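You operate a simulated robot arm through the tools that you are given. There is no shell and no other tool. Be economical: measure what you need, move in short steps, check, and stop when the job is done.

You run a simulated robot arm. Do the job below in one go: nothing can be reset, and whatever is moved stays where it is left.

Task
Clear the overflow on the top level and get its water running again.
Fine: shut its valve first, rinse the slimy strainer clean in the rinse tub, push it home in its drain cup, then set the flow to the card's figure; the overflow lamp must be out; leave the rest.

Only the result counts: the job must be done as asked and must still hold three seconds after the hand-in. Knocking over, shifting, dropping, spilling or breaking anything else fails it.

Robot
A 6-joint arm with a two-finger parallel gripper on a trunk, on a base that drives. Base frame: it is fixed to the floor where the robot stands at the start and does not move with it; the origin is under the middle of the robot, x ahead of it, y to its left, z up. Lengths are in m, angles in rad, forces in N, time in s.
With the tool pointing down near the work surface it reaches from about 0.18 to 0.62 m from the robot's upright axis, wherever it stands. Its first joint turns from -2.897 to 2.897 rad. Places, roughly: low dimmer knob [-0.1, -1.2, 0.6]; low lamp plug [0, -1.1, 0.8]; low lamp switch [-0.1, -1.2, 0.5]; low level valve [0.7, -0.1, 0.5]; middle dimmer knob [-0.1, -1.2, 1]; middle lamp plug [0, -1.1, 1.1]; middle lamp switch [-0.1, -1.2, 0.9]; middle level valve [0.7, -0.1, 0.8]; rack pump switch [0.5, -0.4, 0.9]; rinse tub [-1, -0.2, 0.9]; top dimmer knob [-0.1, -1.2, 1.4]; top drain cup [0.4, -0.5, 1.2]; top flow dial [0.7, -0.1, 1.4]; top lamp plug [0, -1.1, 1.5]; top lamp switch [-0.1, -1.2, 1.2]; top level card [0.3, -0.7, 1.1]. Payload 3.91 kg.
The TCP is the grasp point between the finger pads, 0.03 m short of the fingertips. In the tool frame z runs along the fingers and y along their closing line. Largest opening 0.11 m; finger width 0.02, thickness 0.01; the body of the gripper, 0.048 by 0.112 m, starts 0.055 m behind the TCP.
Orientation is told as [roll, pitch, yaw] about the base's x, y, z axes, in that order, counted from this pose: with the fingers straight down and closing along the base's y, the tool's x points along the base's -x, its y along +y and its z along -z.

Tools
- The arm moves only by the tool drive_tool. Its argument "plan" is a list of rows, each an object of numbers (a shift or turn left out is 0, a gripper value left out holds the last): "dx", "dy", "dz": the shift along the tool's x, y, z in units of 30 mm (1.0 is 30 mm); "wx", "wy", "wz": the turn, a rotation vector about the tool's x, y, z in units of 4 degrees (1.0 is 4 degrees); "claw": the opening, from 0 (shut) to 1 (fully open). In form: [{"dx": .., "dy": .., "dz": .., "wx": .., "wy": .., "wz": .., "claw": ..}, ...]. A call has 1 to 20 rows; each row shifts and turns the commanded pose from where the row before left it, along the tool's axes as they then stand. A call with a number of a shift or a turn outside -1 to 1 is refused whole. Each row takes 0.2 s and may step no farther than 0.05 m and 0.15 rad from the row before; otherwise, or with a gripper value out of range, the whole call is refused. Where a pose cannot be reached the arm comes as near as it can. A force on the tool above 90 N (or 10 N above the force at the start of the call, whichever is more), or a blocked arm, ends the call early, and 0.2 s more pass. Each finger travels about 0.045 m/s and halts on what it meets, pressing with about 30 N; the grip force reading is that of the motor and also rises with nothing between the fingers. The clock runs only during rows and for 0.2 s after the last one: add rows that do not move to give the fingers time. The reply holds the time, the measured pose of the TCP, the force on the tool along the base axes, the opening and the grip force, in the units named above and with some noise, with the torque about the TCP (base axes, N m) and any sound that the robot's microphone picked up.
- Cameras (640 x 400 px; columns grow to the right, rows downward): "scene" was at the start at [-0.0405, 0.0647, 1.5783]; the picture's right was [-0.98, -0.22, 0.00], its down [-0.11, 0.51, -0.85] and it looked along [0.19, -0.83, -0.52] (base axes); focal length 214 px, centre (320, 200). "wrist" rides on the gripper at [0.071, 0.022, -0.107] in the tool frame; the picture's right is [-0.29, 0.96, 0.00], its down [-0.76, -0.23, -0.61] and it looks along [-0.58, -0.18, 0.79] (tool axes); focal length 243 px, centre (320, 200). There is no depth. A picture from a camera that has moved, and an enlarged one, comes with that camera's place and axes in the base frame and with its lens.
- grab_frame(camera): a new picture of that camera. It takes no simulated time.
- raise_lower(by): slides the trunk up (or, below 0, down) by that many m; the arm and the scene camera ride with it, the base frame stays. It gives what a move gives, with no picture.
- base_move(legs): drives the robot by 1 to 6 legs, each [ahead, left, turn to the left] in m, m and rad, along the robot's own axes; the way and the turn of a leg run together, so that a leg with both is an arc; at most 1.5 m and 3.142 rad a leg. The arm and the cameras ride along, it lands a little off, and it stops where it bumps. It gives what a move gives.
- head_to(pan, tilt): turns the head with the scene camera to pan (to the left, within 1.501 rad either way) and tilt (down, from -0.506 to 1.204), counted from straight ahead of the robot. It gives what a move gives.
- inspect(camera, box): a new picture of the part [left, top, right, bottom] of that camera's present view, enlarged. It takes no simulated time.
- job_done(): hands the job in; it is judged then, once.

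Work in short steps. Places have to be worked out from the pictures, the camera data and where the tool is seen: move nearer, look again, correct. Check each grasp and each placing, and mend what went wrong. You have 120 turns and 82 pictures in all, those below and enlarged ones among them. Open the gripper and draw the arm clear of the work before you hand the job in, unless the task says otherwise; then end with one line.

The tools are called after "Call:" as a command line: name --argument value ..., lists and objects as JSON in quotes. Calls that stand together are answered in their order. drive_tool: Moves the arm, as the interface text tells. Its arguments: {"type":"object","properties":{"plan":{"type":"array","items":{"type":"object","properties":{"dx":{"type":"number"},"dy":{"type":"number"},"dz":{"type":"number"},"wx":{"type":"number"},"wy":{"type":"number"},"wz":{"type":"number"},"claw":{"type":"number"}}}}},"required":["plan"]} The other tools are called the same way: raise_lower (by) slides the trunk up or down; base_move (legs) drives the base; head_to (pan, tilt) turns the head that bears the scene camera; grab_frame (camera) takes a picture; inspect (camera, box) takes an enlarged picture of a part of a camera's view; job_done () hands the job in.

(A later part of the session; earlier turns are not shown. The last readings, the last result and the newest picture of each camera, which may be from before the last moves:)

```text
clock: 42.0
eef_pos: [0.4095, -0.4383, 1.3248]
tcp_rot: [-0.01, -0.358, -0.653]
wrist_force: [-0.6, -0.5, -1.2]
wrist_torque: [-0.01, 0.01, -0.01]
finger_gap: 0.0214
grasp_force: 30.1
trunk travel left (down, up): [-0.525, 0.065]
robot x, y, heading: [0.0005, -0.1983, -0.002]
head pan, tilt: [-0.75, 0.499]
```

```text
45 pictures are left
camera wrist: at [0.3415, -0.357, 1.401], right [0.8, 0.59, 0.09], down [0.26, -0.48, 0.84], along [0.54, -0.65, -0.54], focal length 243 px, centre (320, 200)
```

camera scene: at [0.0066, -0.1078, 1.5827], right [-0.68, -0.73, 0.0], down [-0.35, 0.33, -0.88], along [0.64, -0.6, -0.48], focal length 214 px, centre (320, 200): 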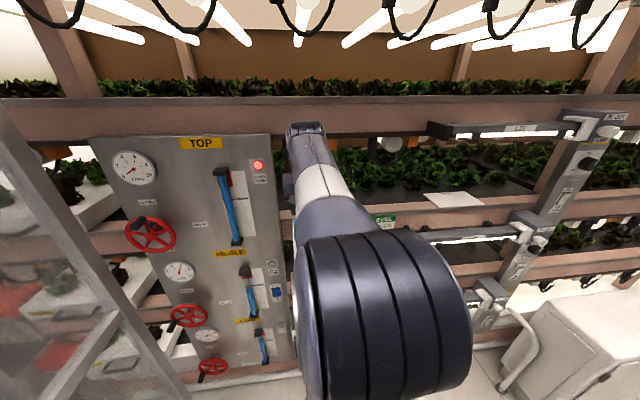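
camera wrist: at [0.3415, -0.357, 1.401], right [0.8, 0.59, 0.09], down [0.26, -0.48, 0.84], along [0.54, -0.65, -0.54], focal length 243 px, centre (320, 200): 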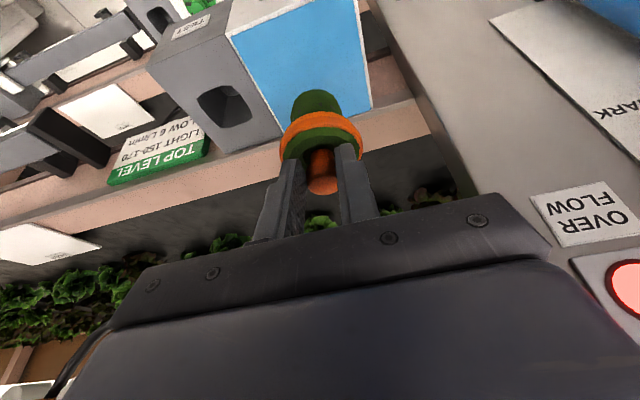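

Strainer is out and held. Retreat from the rack, straighten the tool, and look to the right/behind for the tub.

Call:
drive_tool --plan '[{"dx": 0.936, "dz": -0.352}, {"dx": 0.936, "dz": -0.352}, {"dx": 0.936, "dz": -0.352}, {"dx": 0.936, "dz": -0.352}, {"dx": 0.5, "dz": -0.19}, {"wy": 1}, {"wy": 1}, {"wy": 1}, {"wy": 1}, {"wy": 1}]'

Call:
head_to --pan -1.5 --tilt 0.7

Call:
grab_frame --camera "scene"

```text
clock: 44.2
eef_pos: [0.3037, -0.355, 1.3258]
tcp_rot: [-0.008, -0.007, -0.657]
wrist_force: [-0.1, 0.3, -0.8]
wrist_torque: [0.0, 0.03, 0.01]
finger_gap: 0.0215
grasp_force: 29.8
trunk travel left (down, up): [-0.525, 0.065]
robot x, y, heading: [0.0024, -0.1983, 0.003]
head pan, tilt: [-0.75, 0.499]
```

```text
clock: 45.4
eef_pos: [0.3029, -0.3546, 1.3251]
tcp_rot: [-0.007, -0.007, -0.655]
wrist_force: [0.0, 0.3, -0.9]
wrist_torque: [-0.01, 0.02, -0.04]
finger_gap: 0.0216
grasp_force: 30.1
trunk travel left (down, up): [-0.525, 0.065]
robot x, y, heading: [0.001, -0.1998, 0.002]
head pan, tilt: [-1.499, 0.7]
```

```text
44 pictures are left
camera scene: at [-0.054, -0.1304, 1.565], right [-1.0, -0.07, 0.0], down [-0.05, 0.64, -0.77], along [0.06, -0.76, -0.64], focal length 214 px, centre (320, 200)
```

scene: 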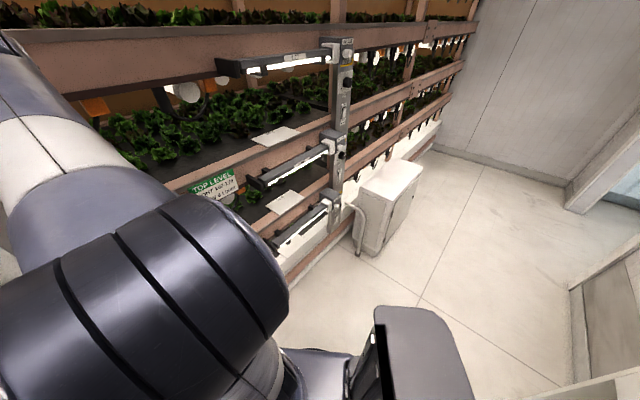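

Dark block is the robot's own base; floor is free. Turn the base right by 1.5 rad and look for the tub.

Call:
base_move --legs '[[0, 0, -1.5]]'

Call:
head_to --pan -1.3 --tilt 0.6

Call:
grab_frame --camera "scene"

```text
clock: 49.4
eef_pos: [-0.1356, -0.5113, 1.3259]
tcp_rot: [-0.01, -0.008, -2.158]
wrist_force: [0.1, 0.2, -0.8]
wrist_torque: [0.01, -0.02, 0.04]
finger_gap: 0.0215
grasp_force: 30.0
trunk travel left (down, up): [-0.525, 0.065]
robot x, y, heading: [-0.0001, -0.197, -1.5]
head pan, tilt: [-1.499, 0.7]
```

```text
clock: 50.1
eef_pos: [-0.136, -0.5119, 1.3253]
tcp_rot: [-0.01, -0.009, -2.158]
wrist_force: [-0.3, 0.6, -0.7]
wrist_torque: [-0.01, 0.01, -0.03]
finger_gap: 0.0216
grasp_force: 30.2
trunk travel left (down, up): [-0.525, 0.065]
robot x, y, heading: [0.0024, -0.198, -1.494]
head pan, tilt: [-1.3, 0.6]
```

```text
43 pictures are left
camera scene: at [0.0648, -0.1573, 1.5736], right [-0.34, 0.94, 0.0], down [0.53, 0.19, -0.82], along [-0.78, -0.28, -0.57], focal length 214 px, centre (320, 200)
```

scene: 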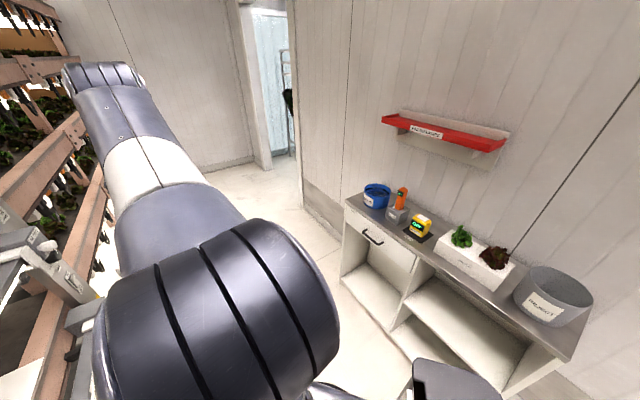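

Call:
inspect --camera "scene" --box '[330, 160, 490, 260]'

```text
4.00 times, centred on (410, 210) of scene
camera zoom: at [0.0648, -0.1573, 1.5736], right [-0.34, 0.94, 0.0], down [0.53, 0.19, -0.82], along [-0.78, -0.28, -0.57], focal length 858 px, centre (-40, 160)
```

zoom: 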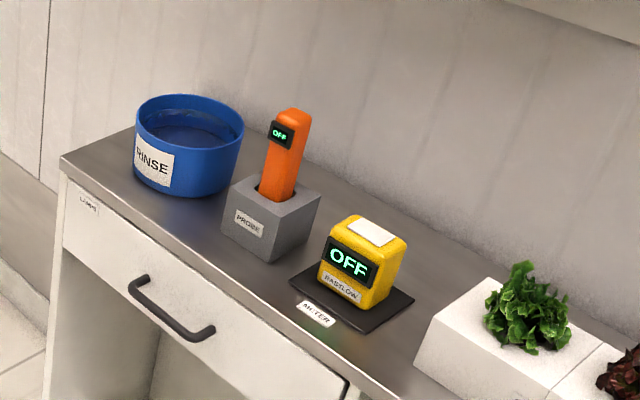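

Blue RINSE tub at about (-1.02,-0.20), bench front at n=-0.53. Turn further right so the arm faces the tub, then take a partial drive.

Call:
base_move --legs '[[0, 0, -1.83], [0.3, 0.406, 0]]'

Call:
head_to --pan -0.4 --tilt 0.8

Call:
grab_frame --camera "scene"

Call:
grab_frame --camera "wrist"

```text
clock: 57.5
eef_pos: [-0.6355, -0.3339, 1.3257]
tcp_rot: [-0.009, -0.008, 2.306]
wrist_force: [0.5, 0.7, -0.1]
wrist_torque: [0.02, -0.01, 0.02]
finger_gap: 0.0215
grasp_force: 29.8
trunk travel left (down, up): [-0.525, 0.065]
robot x, y, heading: [-0.3687, -0.5436, 2.96]
head pan, tilt: [-1.3, 0.6]
```

```text
clock: 58.7
eef_pos: [-0.6355, -0.3336, 1.3253]
tcp_rot: [-0.007, -0.009, 2.304]
wrist_force: [0.2, 1.0, -0.6]
wrist_torque: [0.01, -0.02, 0.03]
finger_gap: 0.0217
grasp_force: 30.1
trunk travel left (down, up): [-0.525, 0.065]
robot x, y, heading: [-0.3696, -0.5412, 2.963]
head pan, tilt: [-0.4, 0.799]
```

```text
41 pictures are left
camera scene: at [-0.4017, -0.6603, 1.5567], right [0.55, 0.84, 0.0], down [0.6, -0.39, -0.7], along [-0.58, 0.38, -0.72], focal length 214 px, centre (320, 200)
```

scene: 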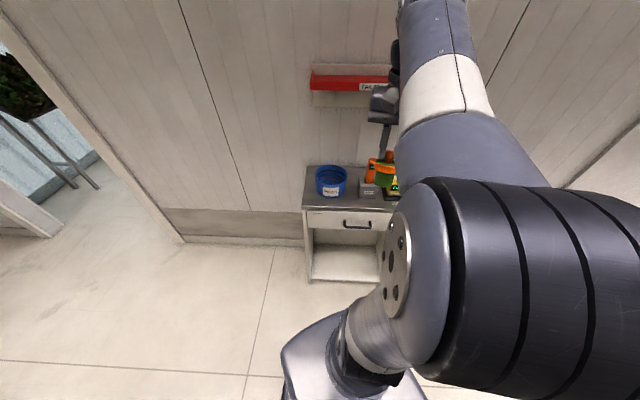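

```text
40 pictures are left
camera wrist: at [-0.6048, -0.4024, 1.4327], right [-0.9, -0.43, -0.01], down [-0.34, 0.71, 0.62], along [-0.26, 0.56, -0.79], focal length 243 px, centre (320, 200)
```

wrist: 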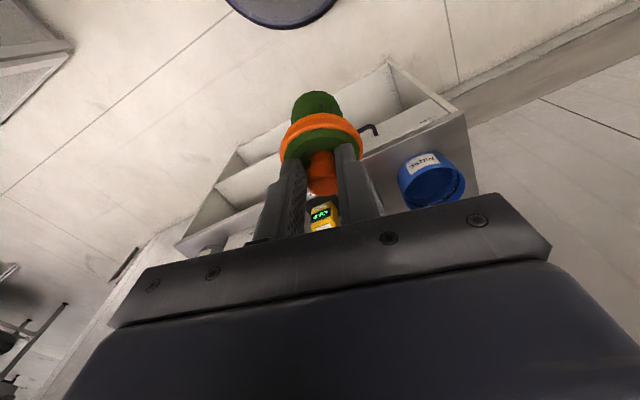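

Tub rim centre triangulates to ≈(-0.968,-0.225,0.97). Move the base 0.15 m closer and tilt the tool back so the strainer hangs upright.

Call:
base_move --legs '[[0.143, -0.045, 0]]'

Call:
drive_tool --plan '[{"wy": -1}, {"wy": -1}, {"wy": -1}, {"wy": -1}, {"wy": -1}]'

Call:
grab_frame --camera "wrist"

Call:
grab_frame --camera "scene"

```text
clock: 60.0
eef_pos: [-0.7694, -0.2639, 1.3251]
tcp_rot: [-0.009, -0.007, 2.304]
wrist_force: [-0.2, 0.2, -0.3]
wrist_torque: [-0.03, -0.03, -0.02]
finger_gap: 0.0215
grasp_force: 30.7
trunk travel left (down, up): [-0.525, 0.065]
robot x, y, heading: [-0.5016, -0.4748, 2.962]
head pan, tilt: [-0.4, 0.799]
```

```text
clock: 61.2
eef_pos: [-0.7678, -0.2649, 1.3254]
tcp_rot: [-0.01, -0.36, 2.308]
wrist_force: [0.5, -0.1, 0.2]
wrist_torque: [0.0, -0.01, -0.02]
finger_gap: 0.0216
grasp_force: 29.7
trunk travel left (down, up): [-0.525, 0.065]
robot x, y, heading: [-0.4989, -0.4724, 2.956]
head pan, tilt: [-0.4, 0.799]
```

```text
39 pictures are left
camera wrist: at [-0.7158, -0.3562, 1.4015], right [-0.89, -0.44, 0.09], down [-0.17, 0.52, 0.84], along [-0.42, 0.73, -0.54], focal length 243 px, centre (320, 200)
```

wrist: 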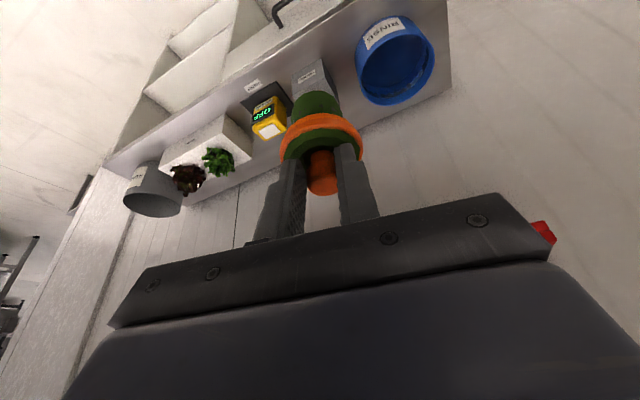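

```text
38 pictures are left
camera scene: at [-0.5345, -0.5905, 1.5567], right [0.55, 0.84, 0.0], down [0.6, -0.39, -0.7], along [-0.58, 0.38, -0.72], focal length 214 px, centre (320, 200)
```

scene: 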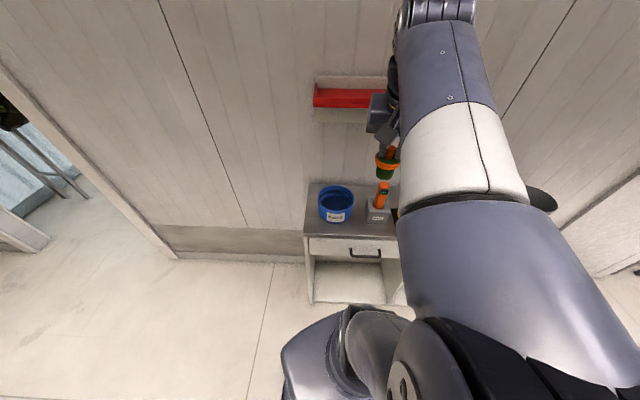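

Tub centre ≈(-0.983,-0.222), rim z≈0.97, probe ≥0.15 m away. Move horizontally above the tub.

Call:
drive_tool --plan '[{"dx": -0.858, "dy": 0.725, "dz": 0.323}, {"dx": -0.858, "dy": 0.725, "dz": 0.323}, {"dx": -0.858, "dy": 0.725, "dz": 0.323}, {"dx": -0.858, "dy": 0.725, "dz": 0.323}, {"dx": -0.858, "dy": 0.725, "dz": 0.323}, {"dx": -0.858, "dy": 0.725, "dz": 0.323}]'

Call:
raise_lower --by -0.22

Call:
grab_frame --camera "wrist"

Call:
grab_frame --camera "scene"

```text
clock: 62.6
eef_pos: [-0.9772, -0.2299, 1.3222]
tcp_rot: [-0.011, -0.356, 2.309]
wrist_force: [0.6, 0.6, 0.0]
wrist_torque: [-0.04, 0.03, -0.01]
finger_gap: 0.0211
grasp_force: 30.0
trunk travel left (down, up): [-0.525, 0.065]
robot x, y, heading: [-0.4966, -0.4711, 2.957]
head pan, tilt: [-0.4, 0.799]
```

```text
clock: 65.0
eef_pos: [-0.9775, -0.2306, 1.1021]
tcp_rot: [-0.011, -0.357, 2.307]
wrist_force: [-0.5, 0.7, -1.0]
wrist_torque: [-0.04, 0.0, -0.02]
finger_gap: 0.0211
grasp_force: 30.3
trunk travel left (down, up): [-0.305, 0.285]
robot x, y, heading: [-0.498, -0.4735, 2.962]
head pan, tilt: [-0.4, 0.799]
```

```text
37 pictures are left
camera wrist: at [-0.9237, -0.3217, 1.1795], right [-0.89, -0.44, 0.09], down [-0.17, 0.52, 0.84], along [-0.42, 0.73, -0.54], focal length 243 px, centre (320, 200)
```

wrist: 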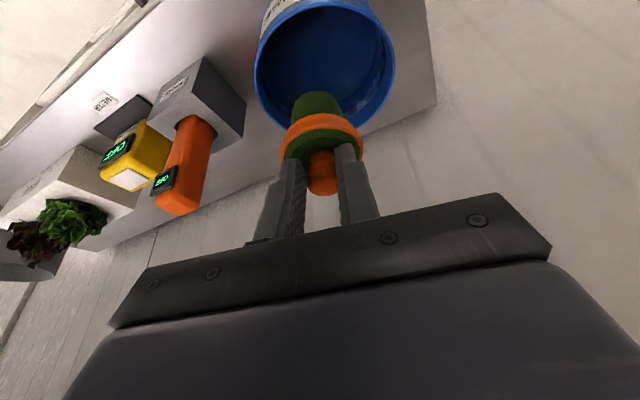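

```text
36 pictures are left
camera scene: at [-0.5346, -0.5904, 1.3368], right [0.55, 0.84, 0.0], down [0.6, -0.39, -0.7], along [-0.58, 0.38, -0.72], focal length 214 px, centre (320, 200)
```

scene: 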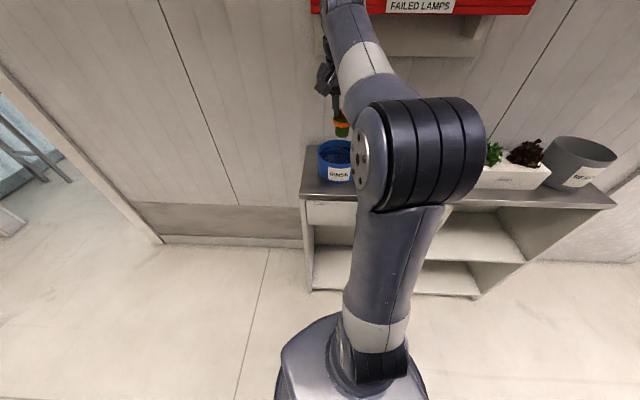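

Centred over the tub. Lower 90 mm and look.

Call:
drive_tool --plan '[{"dx": 0.264, "dz": 0.702}, {"dx": 0.264, "dz": 0.702}, {"dx": 0.264, "dz": 0.702}, {"dx": 0.264, "dz": 0.702}]'

Call:
grab_frame --camera "wrist"

```text
clock: 66.0
eef_pos: [-0.9754, -0.2286, 1.0131]
tcp_rot: [-0.01, -0.356, 2.307]
wrist_force: [0.9, -0.2, -1.4]
wrist_torque: [0.01, 0.01, -0.02]
finger_gap: 0.0212
grasp_force: 30.5
trunk travel left (down, up): [-0.305, 0.285]
robot x, y, heading: [-0.5021, -0.4702, 2.965]
head pan, tilt: [-0.4, 0.799]
```

```text
35 pictures are left
camera wrist: at [-0.9226, -0.3211, 1.0895], right [-0.89, -0.44, 0.09], down [-0.17, 0.52, 0.84], along [-0.42, 0.73, -0.54], focal length 243 px, centre (320, 200)
```

wrist: 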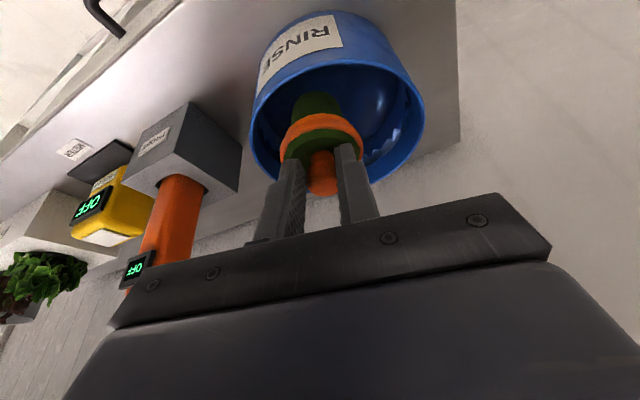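

Inside the rim, slightly off; shift 8 mm along y and descend 40 mm more with force watch, then swirl.

Call:
drive_tool --plan '[{"dy": 0.27}, {"dx": 0.12, "dz": 0.312}, {"dx": 0.12, "dz": 0.312}, {"dx": 0.12, "dz": 0.312}, {"dx": 0.12, "dz": 0.312}]'

Call:
inspect --camera "wrist" --box '[160, 0, 560, 250]'

```text
clock: 67.2
eef_pos: [-0.98, -0.2348, 0.9726]
tcp_rot: [-0.011, -0.355, 2.307]
wrist_force: [-0.2, -0.1, -0.4]
wrist_torque: [0.0, 0.0, 0.01]
finger_gap: 0.0214
grasp_force: 30.1
trunk travel left (down, up): [-0.305, 0.285]
robot x, y, heading: [-0.4951, -0.4727, 2.96]
head pan, tilt: [-0.4, 0.799]
```

```text
1.60 times, centred on (360, 125) of wrist
camera zoom: at [-0.9281, -0.3265, 1.0484], right [-0.89, -0.44, 0.09], down [-0.17, 0.52, 0.84], along [-0.42, 0.73, -0.54], focal length 388 px, centre (256, 320)
```

zoom: 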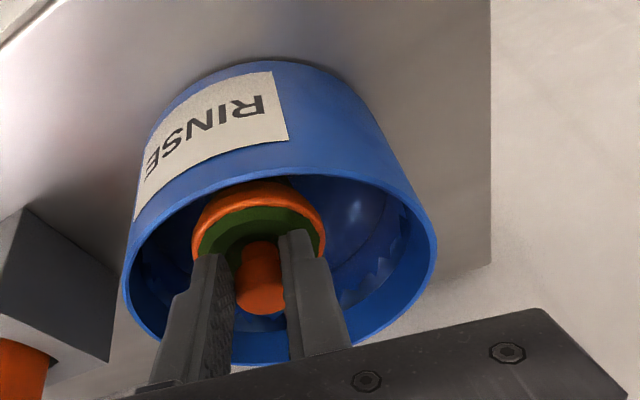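

Well centred. Go down 25 mm more and agitate gently sideways.

Call:
drive_tool --plan '[{"dy": 0.2}, {"dx": 0.1, "dz": 0.26}, {"dx": 0.1, "dz": 0.26}, {"dx": 0.1, "dz": 0.26}, {"dy": 0.3}, {"dy": -0.3}, {"dy": -0.3}, {"dy": 0.3}, {"dx": -0.25, "dz": 0.09}, {"dx": 0.25, "dz": -0.09}, {"dy": 0.3}, {"dy": -0.3}, {"dy": -0.3}, {"dy": 0.3}]'

Call:
inspect --camera "wrist" --box '[160, 0, 560, 250]'

```text
clock: 70.2
eef_pos: [-0.985, -0.239, 0.9475]
tcp_rot: [-0.01, -0.359, 2.308]
wrist_force: [0.2, 0.6, 0.4]
wrist_torque: [-0.01, 0.0, -0.03]
finger_gap: 0.0212
grasp_force: 29.5
trunk travel left (down, up): [-0.305, 0.285]
robot x, y, heading: [-0.4975, -0.473, 2.966]
head pan, tilt: [-0.4, 0.799]
```

```text
1.60 times, centred on (360, 125) of wrist
camera zoom: at [-0.9329, -0.3306, 1.024], right [-0.89, -0.44, 0.09], down [-0.17, 0.52, 0.84], along [-0.42, 0.73, -0.54], focal length 388 px, centre (256, 320)
```

zoom: 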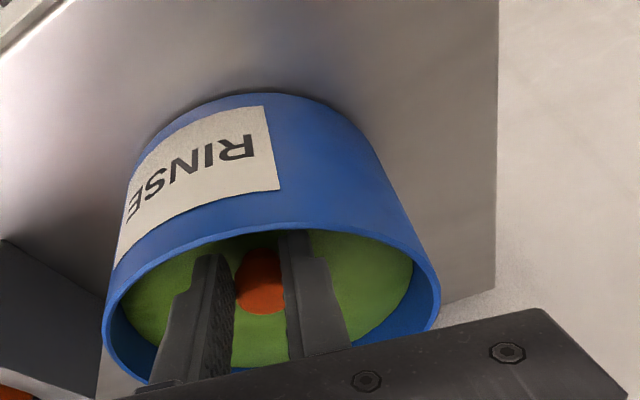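

Water turned green: slime is coming off. Agitate a bit more (up-down and sideways), then lift.

Call:
drive_tool --plan '[{"dx": -0.2, "dz": -0.5}, {"dx": 0.2, "dz": 0.5}, {"dy": 0.3}, {"dy": -0.3}, {"dy": -0.3}, {"dy": 0.3}, {"dx": -0.2, "dz": -0.5}, {"dx": 0.2, "dz": 0.5}, {"dy": 0.3}, {"dy": -0.3}, {"dx": -0.176, "dz": -0.468}, {"dx": -0.176, "dz": -0.468}, {"dx": -0.176, "dz": -0.468}, {"dx": -0.176, "dz": -0.468}, {"dx": -0.176, "dz": -0.468}, {"dx": -0.176, "dz": -0.468}, {"dx": -0.176, "dz": -0.468}, {}, {}]'

Call:
inspect --camera "wrist" --box '[160, 0, 560, 250]'

```text
clock: 74.2
eef_pos: [-0.9856, -0.2388, 1.052]
tcp_rot: [-0.01, -0.357, 2.308]
wrist_force: [-0.2, -0.5, -0.5]
wrist_torque: [-0.02, -0.05, 0.0]
finger_gap: 0.0212
grasp_force: 29.6
trunk travel left (down, up): [-0.305, 0.285]
robot x, y, heading: [-0.5002, -0.4727, 2.961]
head pan, tilt: [-0.4, 0.799]
```

```text
1.60 times, centred on (360, 125) of wrist
camera zoom: at [-0.9334, -0.3306, 1.1289], right [-0.89, -0.44, 0.09], down [-0.17, 0.52, 0.84], along [-0.42, 0.73, -0.54], focal length 388 px, centre (256, 320)
```

zoom: 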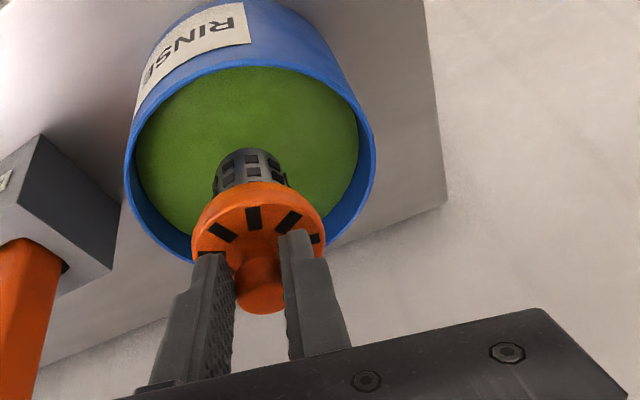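

Strainer is clean. Raise the trunk, retract the arm, and drive back by the same path.

Call:
raise_lower --by 0.22

Call:
drive_tool --plan '[{"dx": 0.858, "dy": -0.725, "dz": -0.323}, {"dx": 0.858, "dy": -0.725, "dz": -0.323}, {"dx": 0.858, "dy": -0.725, "dz": -0.323}, {"dx": 0.858, "dy": -0.725, "dz": -0.323}, {"dx": 0.858, "dy": -0.725, "dz": -0.323}, {"dx": 0.858, "dy": -0.725, "dz": -0.323}]'

Call:
base_move --legs '[[-0.143, 0.045, 0], [-0.3, -0.406, 0], [0, 0, 1.83], [0, 0, 1.5]]'

```text
clock: 76.5
eef_pos: [-0.9864, -0.238, 1.2734]
tcp_rot: [-0.01, -0.358, 2.309]
wrist_force: [0.1, 0.7, -0.3]
wrist_torque: [-0.01, -0.02, 0.04]
finger_gap: 0.0214
grasp_force: 30.3
trunk travel left (down, up): [-0.525, 0.065]
robot x, y, heading: [-0.5008, -0.4683, 2.96]
head pan, tilt: [-0.4, 0.799]
```

```text
clock: 77.9
eef_pos: [-0.7762, -0.2728, 1.2744]
tcp_rot: [-0.01, -0.358, 2.308]
wrist_force: [0.0, 0.5, -0.6]
wrist_torque: [-0.02, 0.01, 0.03]
finger_gap: 0.0215
grasp_force: 29.7
trunk travel left (down, up): [-0.525, 0.065]
robot x, y, heading: [-0.5003, -0.4722, 2.966]
head pan, tilt: [-0.4, 0.799]
```

```text
clock: 89.9
eef_pos: [0.3117, -0.3508, 1.2741]
tcp_rot: [-0.011, -0.358, -0.666]
wrist_force: [0.8, 0.0, -1.4]
wrist_torque: [0.01, -0.03, -0.01]
finger_gap: 0.021
grasp_force: 29.5
trunk travel left (down, up): [-0.525, 0.065]
robot x, y, heading: [0.0042, -0.2001, -0.014]
head pan, tilt: [-0.4, 0.799]
```

Back at the start place. Correct the yaw, raise 50 mm, and move above the drain cup.

Call:
drive_tool --plan '[{"dx": -0.3, "dz": -0.796, "wx": -0.066, "wz": -0.174}, {"dx": -0.3, "dz": -0.796}, {"dx": -0.829, "dz": 0.312, "dy": -0.062}, {"dx": -0.829, "dz": 0.312, "dy": -0.062}, {"dx": -0.829, "dz": 0.312, "dy": -0.062}, {"dx": -0.829, "dz": 0.312, "dy": -0.062}]'

Call:
inspect --camera "wrist" --box '[160, 0, 560, 250]'

```text
clock: 91.3
eef_pos: [0.3932, -0.4208, 1.3246]
tcp_rot: [-0.01, -0.356, -0.652]
wrist_force: [-0.9, 0.3, -0.3]
wrist_torque: [0.03, -0.02, -0.04]
finger_gap: 0.021
grasp_force: 29.9
trunk travel left (down, up): [-0.525, 0.065]
robot x, y, heading: [0.003, -0.194, -0.003]
head pan, tilt: [-0.4, 0.799]
```

```text
1.60 times, centred on (360, 125) of wrist
camera zoom: at [0.3231, -0.3399, 1.4011], right [0.8, 0.59, 0.09], down [0.26, -0.48, 0.84], along [0.54, -0.64, -0.54], focal length 388 px, centre (256, 320)
```

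zoom: 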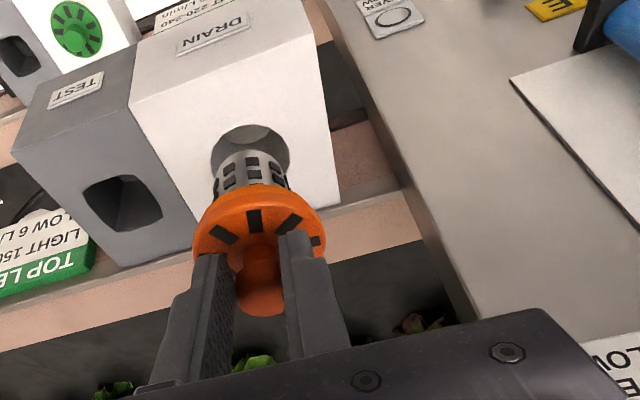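

The cup has drained; hole visible. Move the last 25 mm forward and lower to just above the hole.

Call:
drive_tool --plan '[{"dx": -0.78, "dz": 0.293, "dy": -0.1}, {"dx": 0.176, "dz": 0.468}, {"dx": 0.176, "dz": 0.468}, {"dx": 0.176, "dz": 0.468}]'

Call:
inspect --camera "wrist" --box '[200, 0, 440, 150]'

Call:
head_to --pan -0.4 --tilt 0.3

Call:
grab_frame --camera "scene"

```text
clock: 92.3
eef_pos: [0.4093, -0.4386, 1.2802]
tcp_rot: [-0.011, -0.358, -0.65]
wrist_force: [0.2, 0.1, 0.3]
wrist_torque: [0.02, 0.01, -0.01]
finger_gap: 0.021
grasp_force: 29.7
trunk travel left (down, up): [-0.525, 0.065]
robot x, y, heading: [0.0047, -0.2005, -0.01]
head pan, tilt: [-0.4, 0.799]
```

```text
2.67 times, centred on (320, 75) of wrist
camera zoom: at [0.3403, -0.3576, 1.3568], right [0.8, 0.59, 0.09], down [0.26, -0.48, 0.84], along [0.54, -0.65, -0.54], focal length 647 px, centre (320, 533)
```

zoom: 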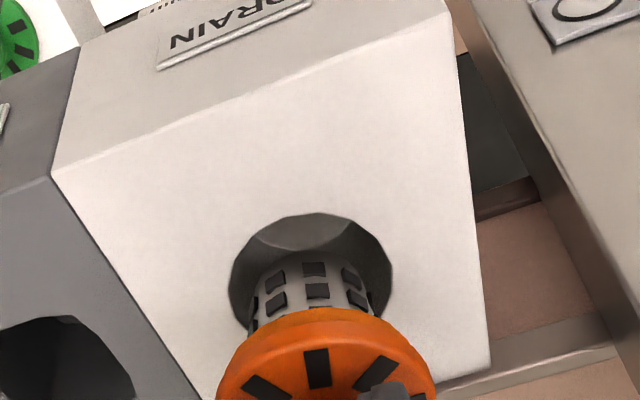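

```text
clock: 93.2
eef_pos: [0.4091, -0.4394, 1.2803]
tcp_rot: [-0.011, -0.358, -0.652]
wrist_force: [0.0, 0.4, -0.1]
wrist_torque: [0.02, 0.05, -0.03]
finger_gap: 0.0211
grasp_force: 29.6
trunk travel left (down, up): [-0.525, 0.065]
robot x, y, heading: [0.0083, -0.1997, -0.008]
head pan, tilt: [-0.4, 0.3]
```

```text
29 pictures are left
camera scene: at [0.0301, -0.084, 1.601], right [-0.4, -0.92, 0.0], down [-0.27, 0.12, -0.95], along [0.88, -0.38, -0.3], focal length 214 px, centre (320, 200)
```

scene: 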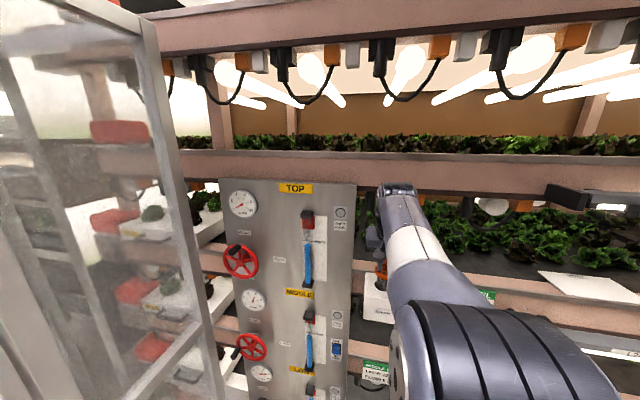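

Lamp is already out and the basket lines up with the hole. Lower slowly.

Call:
drive_tool --plan '[{"dx": 0.088, "dz": 0.234}, {"dx": 0.088, "dz": 0.234}, {"dx": 0.088, "dz": 0.234}]'

Call:
inspect --camera "wrist" --box '[200, 0, 440, 150]'

```text
clock: 94.0
eef_pos: [0.4094, -0.4393, 1.2592]
tcp_rot: [-0.012, -0.358, -0.651]
wrist_force: [-1.2, -0.8, 1.0]
wrist_torque: [0.02, 0.03, 0.02]
finger_gap: 0.0208
grasp_force: 30.5
trunk travel left (down, up): [-0.525, 0.065]
robot x, y, heading: [0.0048, -0.1989, -0.005]
head pan, tilt: [-0.4, 0.3]
```

```text
2.67 times, centred on (320, 75) of wrist
camera zoom: at [0.3399, -0.3573, 1.3346], right [0.8, 0.59, 0.09], down [0.26, -0.48, 0.84], along [0.54, -0.64, -0.54], focal length 647 px, centre (320, 533)
```

zoom: 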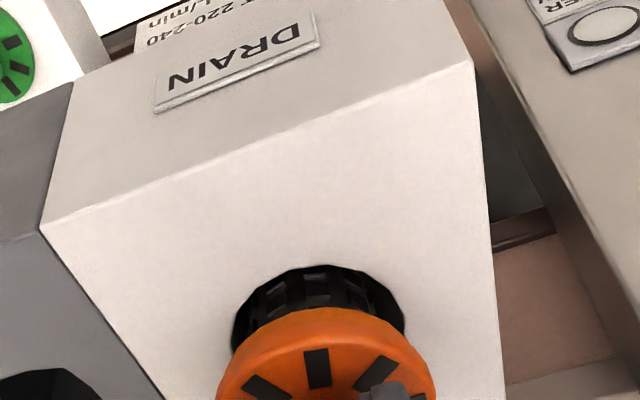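

Basket enters freely. Continue down to the original height and press until resistance.

Call:
drive_tool --plan '[{"dx": 0.088, "dz": 0.234}, {"dx": 0.088, "dz": 0.234}, {"dx": 0.088, "dz": 0.234}]'

Call:
inspect --camera "wrist" --box '[200, 50, 440, 200]'

```text
clock: 94.8
eef_pos: [0.4093, -0.439, 1.2358]
tcp_rot: [-0.01, -0.355, -0.651]
wrist_force: [-0.2, -0.1, -0.5]
wrist_torque: [-0.03, 0.01, -0.01]
finger_gap: 0.0211
grasp_force: 30.1
trunk travel left (down, up): [-0.525, 0.065]
robot x, y, heading: [0.0026, -0.2007, -0.012]
head pan, tilt: [-0.4, 0.3]
```

```text
2.67 times, centred on (320, 125) of wrist
camera zoom: at [0.3396, -0.3573, 1.3122], right [0.8, 0.59, 0.09], down [0.26, -0.48, 0.84], along [0.54, -0.64, -0.54], focal length 647 px, centre (320, 400)
```

zoom: 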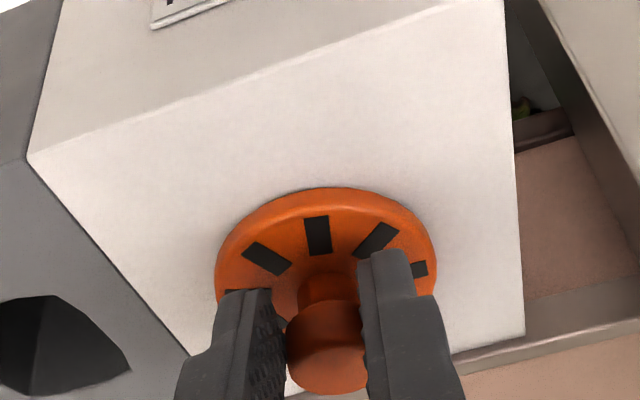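

Press down in small steps.

Call:
drive_tool --plan '[{"dx": 0.035, "dz": 0.094}, {"dx": 0.035, "dz": 0.094}]'

Call:
drive_tool --plan '[{"dx": 0.035, "dz": 0.094}, {"dx": 0.035, "dz": 0.094}]'

```text
clock: 95.4
eef_pos: [0.4091, -0.4391, 1.2331]
tcp_rot: [-0.01, -0.366, -0.651]
wrist_force: [0.6, 0.7, 20.2]
wrist_torque: [-0.09, -0.23, 0.06]
finger_gap: 0.021
grasp_force: 29.7
trunk travel left (down, up): [-0.525, 0.065]
robot x, y, heading: [0.0019, -0.2003, -0.011]
head pan, tilt: [-0.4, 0.3]
```

```text
clock: 96.0
eef_pos: [0.409, -0.4386, 1.2275]
tcp_rot: [-0.007, -0.364, -0.651]
wrist_force: [4.2, 0.1, 34.4]
wrist_torque: [-0.06, -0.32, 0.02]
finger_gap: 0.0207
grasp_force: 30.2
trunk travel left (down, up): [-0.525, 0.065]
robot x, y, heading: [0.004, -0.2008, -0.008]
head pan, tilt: [-0.4, 0.3]
```

Call:
inspect --camera "wrist" --box '[200, 50, 440, 200]'

```text
2.67 times, centred on (320, 125) of wrist
camera zoom: at [0.3387, -0.3568, 1.3028], right [0.8, 0.59, 0.1], down [0.25, -0.48, 0.84], along [0.55, -0.65, -0.53], focal length 647 px, centre (320, 400)
```

zoom: 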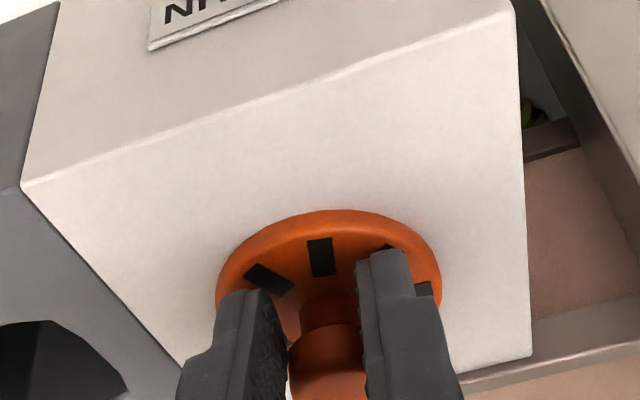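

Fingers are sliding onto the flange; keep pressing in steps watching force and sound.

Call:
drive_tool --plan '[{"dx": 0.035, "dz": 0.094}, {"dx": 0.035, "dz": 0.094}]'

Call:
drive_tool --plan '[{"dx": 0.035, "dz": 0.094}, {"dx": 0.035, "dz": 0.094}]'

Call:
inspect --camera "wrist" --box '[200, 50, 440, 200]'

```text
clock: 96.6
eef_pos: [0.4086, -0.4388, 1.2269]
tcp_rot: [-0.006, -0.38, -0.65]
wrist_force: [1.7, 1.8, 65.3]
wrist_torque: [0.15, -0.04, -0.01]
finger_gap: 0.0204
grasp_force: 30.3
trunk travel left (down, up): [-0.525, 0.065]
robot x, y, heading: [0.0054, -0.1971, -0.008]
head pan, tilt: [-0.4, 0.3]
```

```text
clock: 97.3
eef_pos: [0.4106, -0.4402, 1.2263]
tcp_rot: [-0.008, -0.399, -0.652]
wrist_force: [-3.4, 3.6, 23.5]
wrist_torque: [0.04, 0.03, -0.02]
finger_gap: 0.0205
grasp_force: 30.4
trunk travel left (down, up): [-0.525, 0.065]
robot x, y, heading: [0.008, -0.1977, -0.013]
head pan, tilt: [-0.4, 0.3]
stopped in row 2: the force on the tool passed its limit at 90 N (the readings are from after the stop); the commanded pose is now the measured one
```

```text
2.67 times, centred on (320, 125) of wrist
camera zoom: at [0.3384, -0.3567, 1.2984], right [0.8, 0.6, 0.11], down [0.23, -0.46, 0.86], along [0.56, -0.66, -0.5], focal length 647 px, centre (320, 400)
```

zoom: 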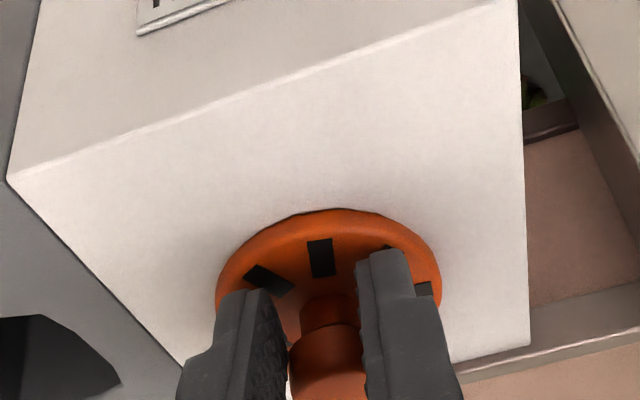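

Firm stop at over 90 N. Release, back up and examine the seating.

Call:
drive_tool --plan '[{"claw": 0.4}, {"claw": 0.5}, {"claw": 0.5}, {"claw": 0.5}, {"dz": -0.9}, {"dz": -0.9}, {"dz": -0.9}]'

Call:
inspect --camera "wrist" --box '[160, 0, 480, 200]'

```text
clock: 98.9
eef_pos: [0.3886, -0.4209, 1.2984]
tcp_rot: [-0.007, -0.388, -0.652]
wrist_force: [0.0, -0.2, 0.5]
wrist_torque: [-0.01, 0.0, -0.02]
finger_gap: 0.0551
grasp_force: 0.1
trunk travel left (down, up): [-0.525, 0.065]
robot x, y, heading: [0.0027, -0.1977, -0.013]
head pan, tilt: [-0.4, 0.3]
```

```text
2.00 times, centred on (320, 100) of wrist
camera zoom: at [0.3164, -0.3391, 1.3718], right [0.8, 0.6, 0.1], down [0.24, -0.47, 0.85], along [0.56, -0.65, -0.51], focal length 485 px, centre (320, 400)
```

zoom: 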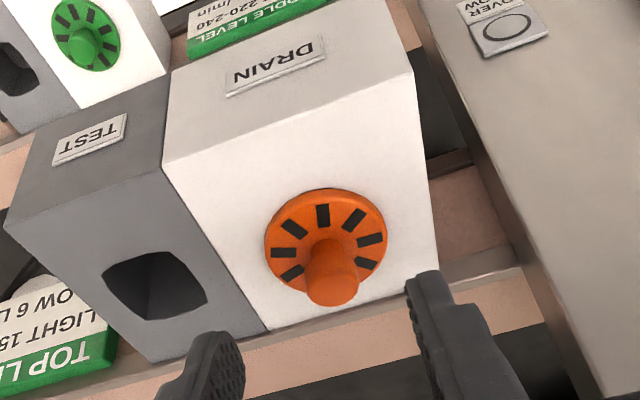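

Call:
inspect --camera "wrist" --box '[280, 80, 370, 160]'

Call:
inspect --camera "wrist" --box '[160, 0, 260, 62]'

```text
5.00 times, centred on (325, 120) of wrist
camera zoom: at [0.3164, -0.3391, 1.3718], right [0.8, 0.6, 0.1], down [0.24, -0.47, 0.85], along [0.56, -0.65, -0.51], focal length 1213 px, centre (295, 600)
```

zoom: 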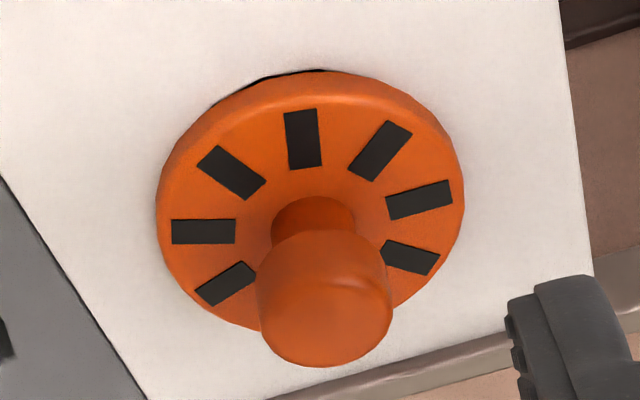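

```text
6.40 times, centred on (210, 31) of wrist
camera zoom: at [0.3164, -0.3391, 1.3718], right [0.8, 0.6, 0.1], down [0.24, -0.47, 0.85], along [0.56, -0.65, -0.51], focal length 1553 px, centre (1024, 1282)
```

zoom: 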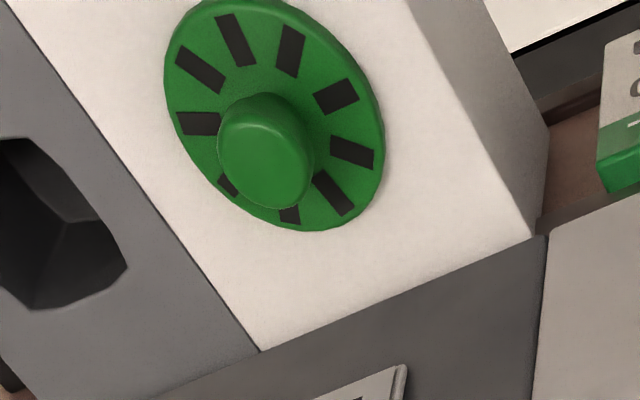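

The dark arc under the near edge and knob height (~1.234 vs 1.224 before) suggest it is still proud by several mm. I'll press on the knob's top with closed fingers; first close and hover over it.

Call:
drive_tool --plan '[{"claw": 0, "wy": 1}, {"claw": 0, "wy": 1}, {}, {}, {}, {"dx": -0.46, "dz": 0.345}, {"dx": -0.46, "dz": 0.345}]'

Call:
inspect --camera "wrist" --box '[200, 50, 440, 200]'

```text
clock: 100.5
eef_pos: [0.4132, -0.4413, 1.2861]
tcp_rot: [-0.006, -0.249, -0.653]
wrist_force: [-0.6, 0.0, 0.0]
wrist_torque: [-0.01, 0.03, -0.01]
finger_gap: 0.0001
grasp_force: 29.7
trunk travel left (down, up): [-0.525, 0.065]
robot x, y, heading: [0.0034, -0.1997, -0.009]
head pan, tilt: [-0.4, 0.3]
```

```text
2.67 times, centred on (320, 125) of wrist
camera zoom: at [0.3511, -0.3659, 1.3731], right [0.81, 0.59, 0.06], down [0.33, -0.54, 0.78], along [0.49, -0.61, -0.63], focal length 647 px, centre (320, 400)
```

zoom: 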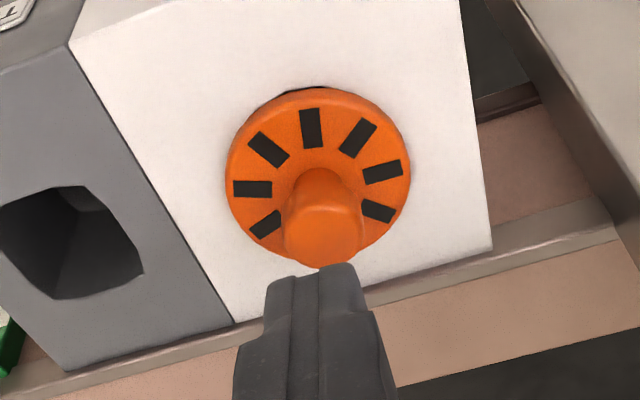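

Fingertips are over the knob (top z≈1.236). Press straight down in small steps.

Call:
drive_tool --plan '[{"dx": 0.082, "dz": 0.323}, {"dx": 0.082, "dz": 0.323}, {"dx": 0.025, "dz": 0.097}]'

Call:
drive_tool --plan '[{"dx": 0.025, "dz": 0.097}, {"dx": 0.025, "dz": 0.097}]'

Call:
drive_tool --plan '[{"dx": 0.025, "dz": 0.097}, {"dx": 0.025, "dz": 0.097}]'

```text
clock: 101.3
eef_pos: [0.4135, -0.443, 1.2628]
tcp_rot: [-0.007, -0.25, -0.653]
wrist_force: [-0.5, -0.7, -0.3]
wrist_torque: [0.03, 0.0, 0.01]
finger_gap: 0.0001
grasp_force: 29.6
trunk travel left (down, up): [-0.525, 0.065]
robot x, y, heading: [0.0032, -0.2005, -0.008]
head pan, tilt: [-0.4, 0.3]
```

```text
clock: 101.9
eef_pos: [0.4136, -0.4415, 1.2565]
tcp_rot: [-0.007, -0.251, -0.653]
wrist_force: [-0.1, -0.1, -0.1]
wrist_torque: [-0.04, 0.02, 0.01]
finger_gap: 0.0001
grasp_force: 29.6
trunk travel left (down, up): [-0.525, 0.065]
robot x, y, heading: [0.0029, -0.1986, -0.013]
head pan, tilt: [-0.4, 0.3]
```

```text
clock: 102.5
eef_pos: [0.4131, -0.4409, 1.2514]
tcp_rot: [-0.008, -0.249, -0.652]
wrist_force: [0.0, -0.1, -0.1]
wrist_torque: [-0.01, 0.02, 0.04]
finger_gap: 0.0
grasp_force: 30.0
trunk travel left (down, up): [-0.525, 0.065]
robot x, y, heading: [0.0036, -0.2006, -0.013]
head pan, tilt: [-0.4, 0.3]
```

Call:
inspect --camera "wrist" --box '[200, 50, 440, 200]'

```text
2.67 times, centred on (320, 125) of wrist
camera zoom: at [0.35, -0.3651, 1.3378], right [0.81, 0.59, 0.07], down [0.33, -0.54, 0.78], along [0.49, -0.61, -0.62], focal length 647 px, centre (320, 400)
```

zoom: 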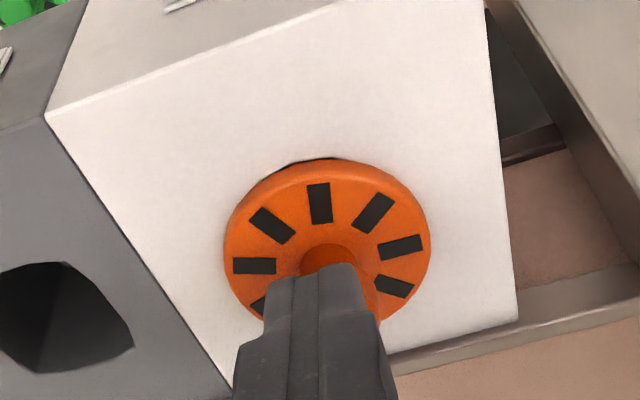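

No contact yet; the knob is about at tip height. Shift 5 mm forward and continue down.

Call:
drive_tool --plan '[{"dx": -0.16, "dz": 0.04}, {"dx": 0.025, "dz": 0.097}]'

Call:
drive_tool --plan '[{"dx": 0.025, "dz": 0.097}]'

Call:
drive_tool --plan '[{"dx": 0.025, "dz": 0.097}]'

```text
clock: 103.1
eef_pos: [0.4168, -0.4429, 1.2503]
tcp_rot: [-0.006, -0.254, -0.654]
wrist_force: [-0.7, 1.7, 17.4]
wrist_torque: [0.04, -0.05, 0.02]
finger_gap: 0.0
grasp_force: 29.8
trunk travel left (down, up): [-0.525, 0.065]
robot x, y, heading: [0.0028, -0.1981, -0.013]
head pan, tilt: [-0.4, 0.3]
```

```text
clock: 103.5
eef_pos: [0.4157, -0.4425, 1.2499]
tcp_rot: [-0.006, -0.261, -0.651]
wrist_force: [0.5, 0.9, 43.2]
wrist_torque: [-0.04, -0.21, 0.02]
finger_gap: 0.0
grasp_force: 29.7
trunk travel left (down, up): [-0.525, 0.065]
robot x, y, heading: [0.0045, -0.1991, -0.01]
head pan, tilt: [-0.4, 0.3]
```

```text
clock: 103.9
eef_pos: [0.4152, -0.445, 1.2498]
tcp_rot: [-0.008, -0.268, -0.653]
wrist_force: [0.7, 1.8, 62.5]
wrist_torque: [-0.09, -0.3, 0.04]
finger_gap: 0.0
grasp_force: 30.3
trunk travel left (down, up): [-0.525, 0.065]
robot x, y, heading: [0.0019, -0.1992, -0.009]
head pan, tilt: [-0.4, 0.3]
```

Knob top is at 1.221 and hard: no movement at 62 N, so it appears home. One more firm press, then back off and check from another angle.

Call:
drive_tool --plan '[{"dx": 0.02, "dz": 0.075}]'

Call:
drive_tool --plan '[{"dx": -0.1, "dz": -0.3}, {"dx": -0.264, "dz": -0.95}, {"dx": -0.264, "dz": -0.95}, {"dx": 0.97, "dz": -0.25}, {"dx": 0.97, "dz": -0.25}, {"dx": 0.97, "dz": -0.25}, {"dx": 0.97, "dz": -0.25}, {"dx": 0.97, "dz": -0.25}]'

Call:
inspect --camera "wrist" --box '[220, 50, 460, 200]'

```text
clock: 104.3
eef_pos: [0.4157, -0.4434, 1.2494]
tcp_rot: [-0.006, -0.276, -0.653]
wrist_force: [-0.7, 2.5, 75.9]
wrist_torque: [-0.11, -0.37, 0.02]
finger_gap: 0.0002
grasp_force: 29.8
trunk travel left (down, up): [-0.525, 0.065]
robot x, y, heading: [0.0065, -0.2036, -0.008]
head pan, tilt: [-0.4, 0.3]
```

```text
clock: 106.1
eef_pos: [0.2982, -0.3529, 1.3085]
tcp_rot: [-0.008, -0.251, -0.652]
wrist_force: [0.5, -0.1, 0.1]
wrist_torque: [0.01, 0.02, -0.02]
finger_gap: 0.0004
grasp_force: 30.3
trunk travel left (down, up): [-0.525, 0.065]
robot x, y, heading: [0.0068, -0.1994, -0.014]
head pan, tilt: [-0.4, 0.3]
```

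```text
2.67 times, centred on (340, 125) of wrist
camera zoom: at [0.2354, -0.2769, 1.3957], right [0.81, 0.59, 0.06], down [0.33, -0.54, 0.78], along [0.49, -0.61, -0.62], focal length 647 px, centre (267, 400)
```

zoom: 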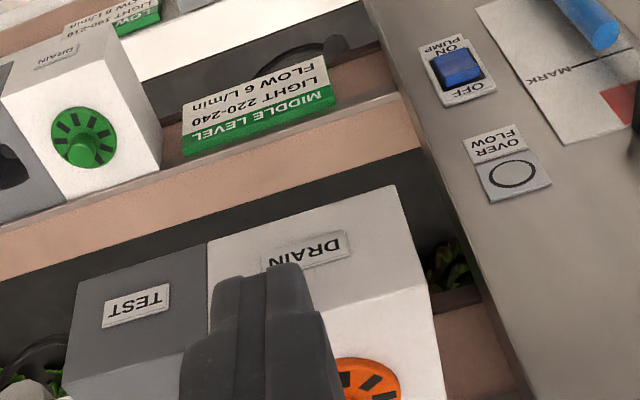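

Now return the base to the origin spot and bring the tool to the valve pose (vertical first, then swing horizontal).

Call:
base_move --legs '[[-0.004, 0.2, 0.01]]'

Call:
drive_tool --plan '[{"wy": 0.9}, {"wy": 0.9}, {"wy": 0.9}, {"wy": 0.9}, {"wz": -0.87, "dx": -0.6}, {"wz": -0.87, "dx": -0.6}, {"wz": -0.87, "dx": -0.6}, {"wz": -0.87, "dx": -0.6}, {"wz": -0.87, "dx": -0.6, "claw": 0.6}, {"dz": -1}, {"dz": -1}, {"dz": -1}]'

Call:
drive_tool --plan '[{"wx": 1, "wy": -1, "wz": -1}, {"wx": 1, "wy": -1, "wz": -1}, {"wx": 1, "wy": -1, "wz": -1}, {"wx": 1, "wy": -1, "wz": -1}, {"wx": 1, "wy": -1, "wz": -1}, {"wx": 1, "wy": -1, "wz": -1}, {"wx": 1, "wy": -1, "wz": -1}, {"wx": 1, "wy": -1, "wz": -1}, {"wx": 1, "wy": -1, "wz": -1}, {"wx": 1, "wy": -1, "wz": -1}, {"wx": 1, "wy": -1, "wz": -1}, {"wx": 1, "wy": -1, "wz": -1}, {"wx": 1, "wy": -1, "wz": -1}, {"wx": 1, "wy": -1, "wz": -1}, {"wx": 1, "wy": -1, "wz": -1}, {"wx": 1, "wy": -1, "wz": -1}, {"wx": 1, "wy": -1, "wz": -1}, {"wx": 0.32, "wy": -0.32, "wz": -0.32}]'

```text
clock: 107.7
eef_pos: [0.298, -0.1501, 1.3088]
tcp_rot: [-0.007, -0.251, -0.644]
wrist_force: [-0.6, 0.0, -0.1]
wrist_torque: [0.01, 0.03, -0.02]
finger_gap: 0.0002
grasp_force: 30.5
trunk travel left (down, up): [-0.525, 0.065]
robot x, y, heading: [0.0009, -0.001, -0.0]
head pan, tilt: [-0.4, 0.3]
```

```text
clock: 110.3
eef_pos: [0.3721, -0.1914, 1.3574]
tcp_rot: [-0.006, 0.003, -0.337]
wrist_force: [-0.7, 1.2, 0.7]
wrist_torque: [0.01, 0.02, -0.02]
finger_gap: 0.0661
grasp_force: 0.1
out of reach, approached as far as the arm can: row 11, 12
trunk travel left (down, up): [-0.525, 0.065]
robot x, y, heading: [-0.002, 0.0005, 0.003]
head pan, tilt: [-0.4, 0.3]
```

```text
clock: 113.7
eef_pos: [0.4008, -0.1343, 1.3529]
tcp_rot: [-1.439, -0.07, 1.305]
wrist_force: [0.3, -1.1, -0.1]
wrist_torque: [0.02, -0.01, 0.0]
finger_gap: 0.0661
grasp_force: 0.0
out of reach, approached as far as the arm can: row 17
trunk travel left (down, up): [-0.525, 0.065]
robot x, y, heading: [0.002, -0.0037, -0.001]
head pan, tilt: [-0.4, 0.3]
stopped in row 17: the arm was blocked; the commanded pose is now the measured one
```

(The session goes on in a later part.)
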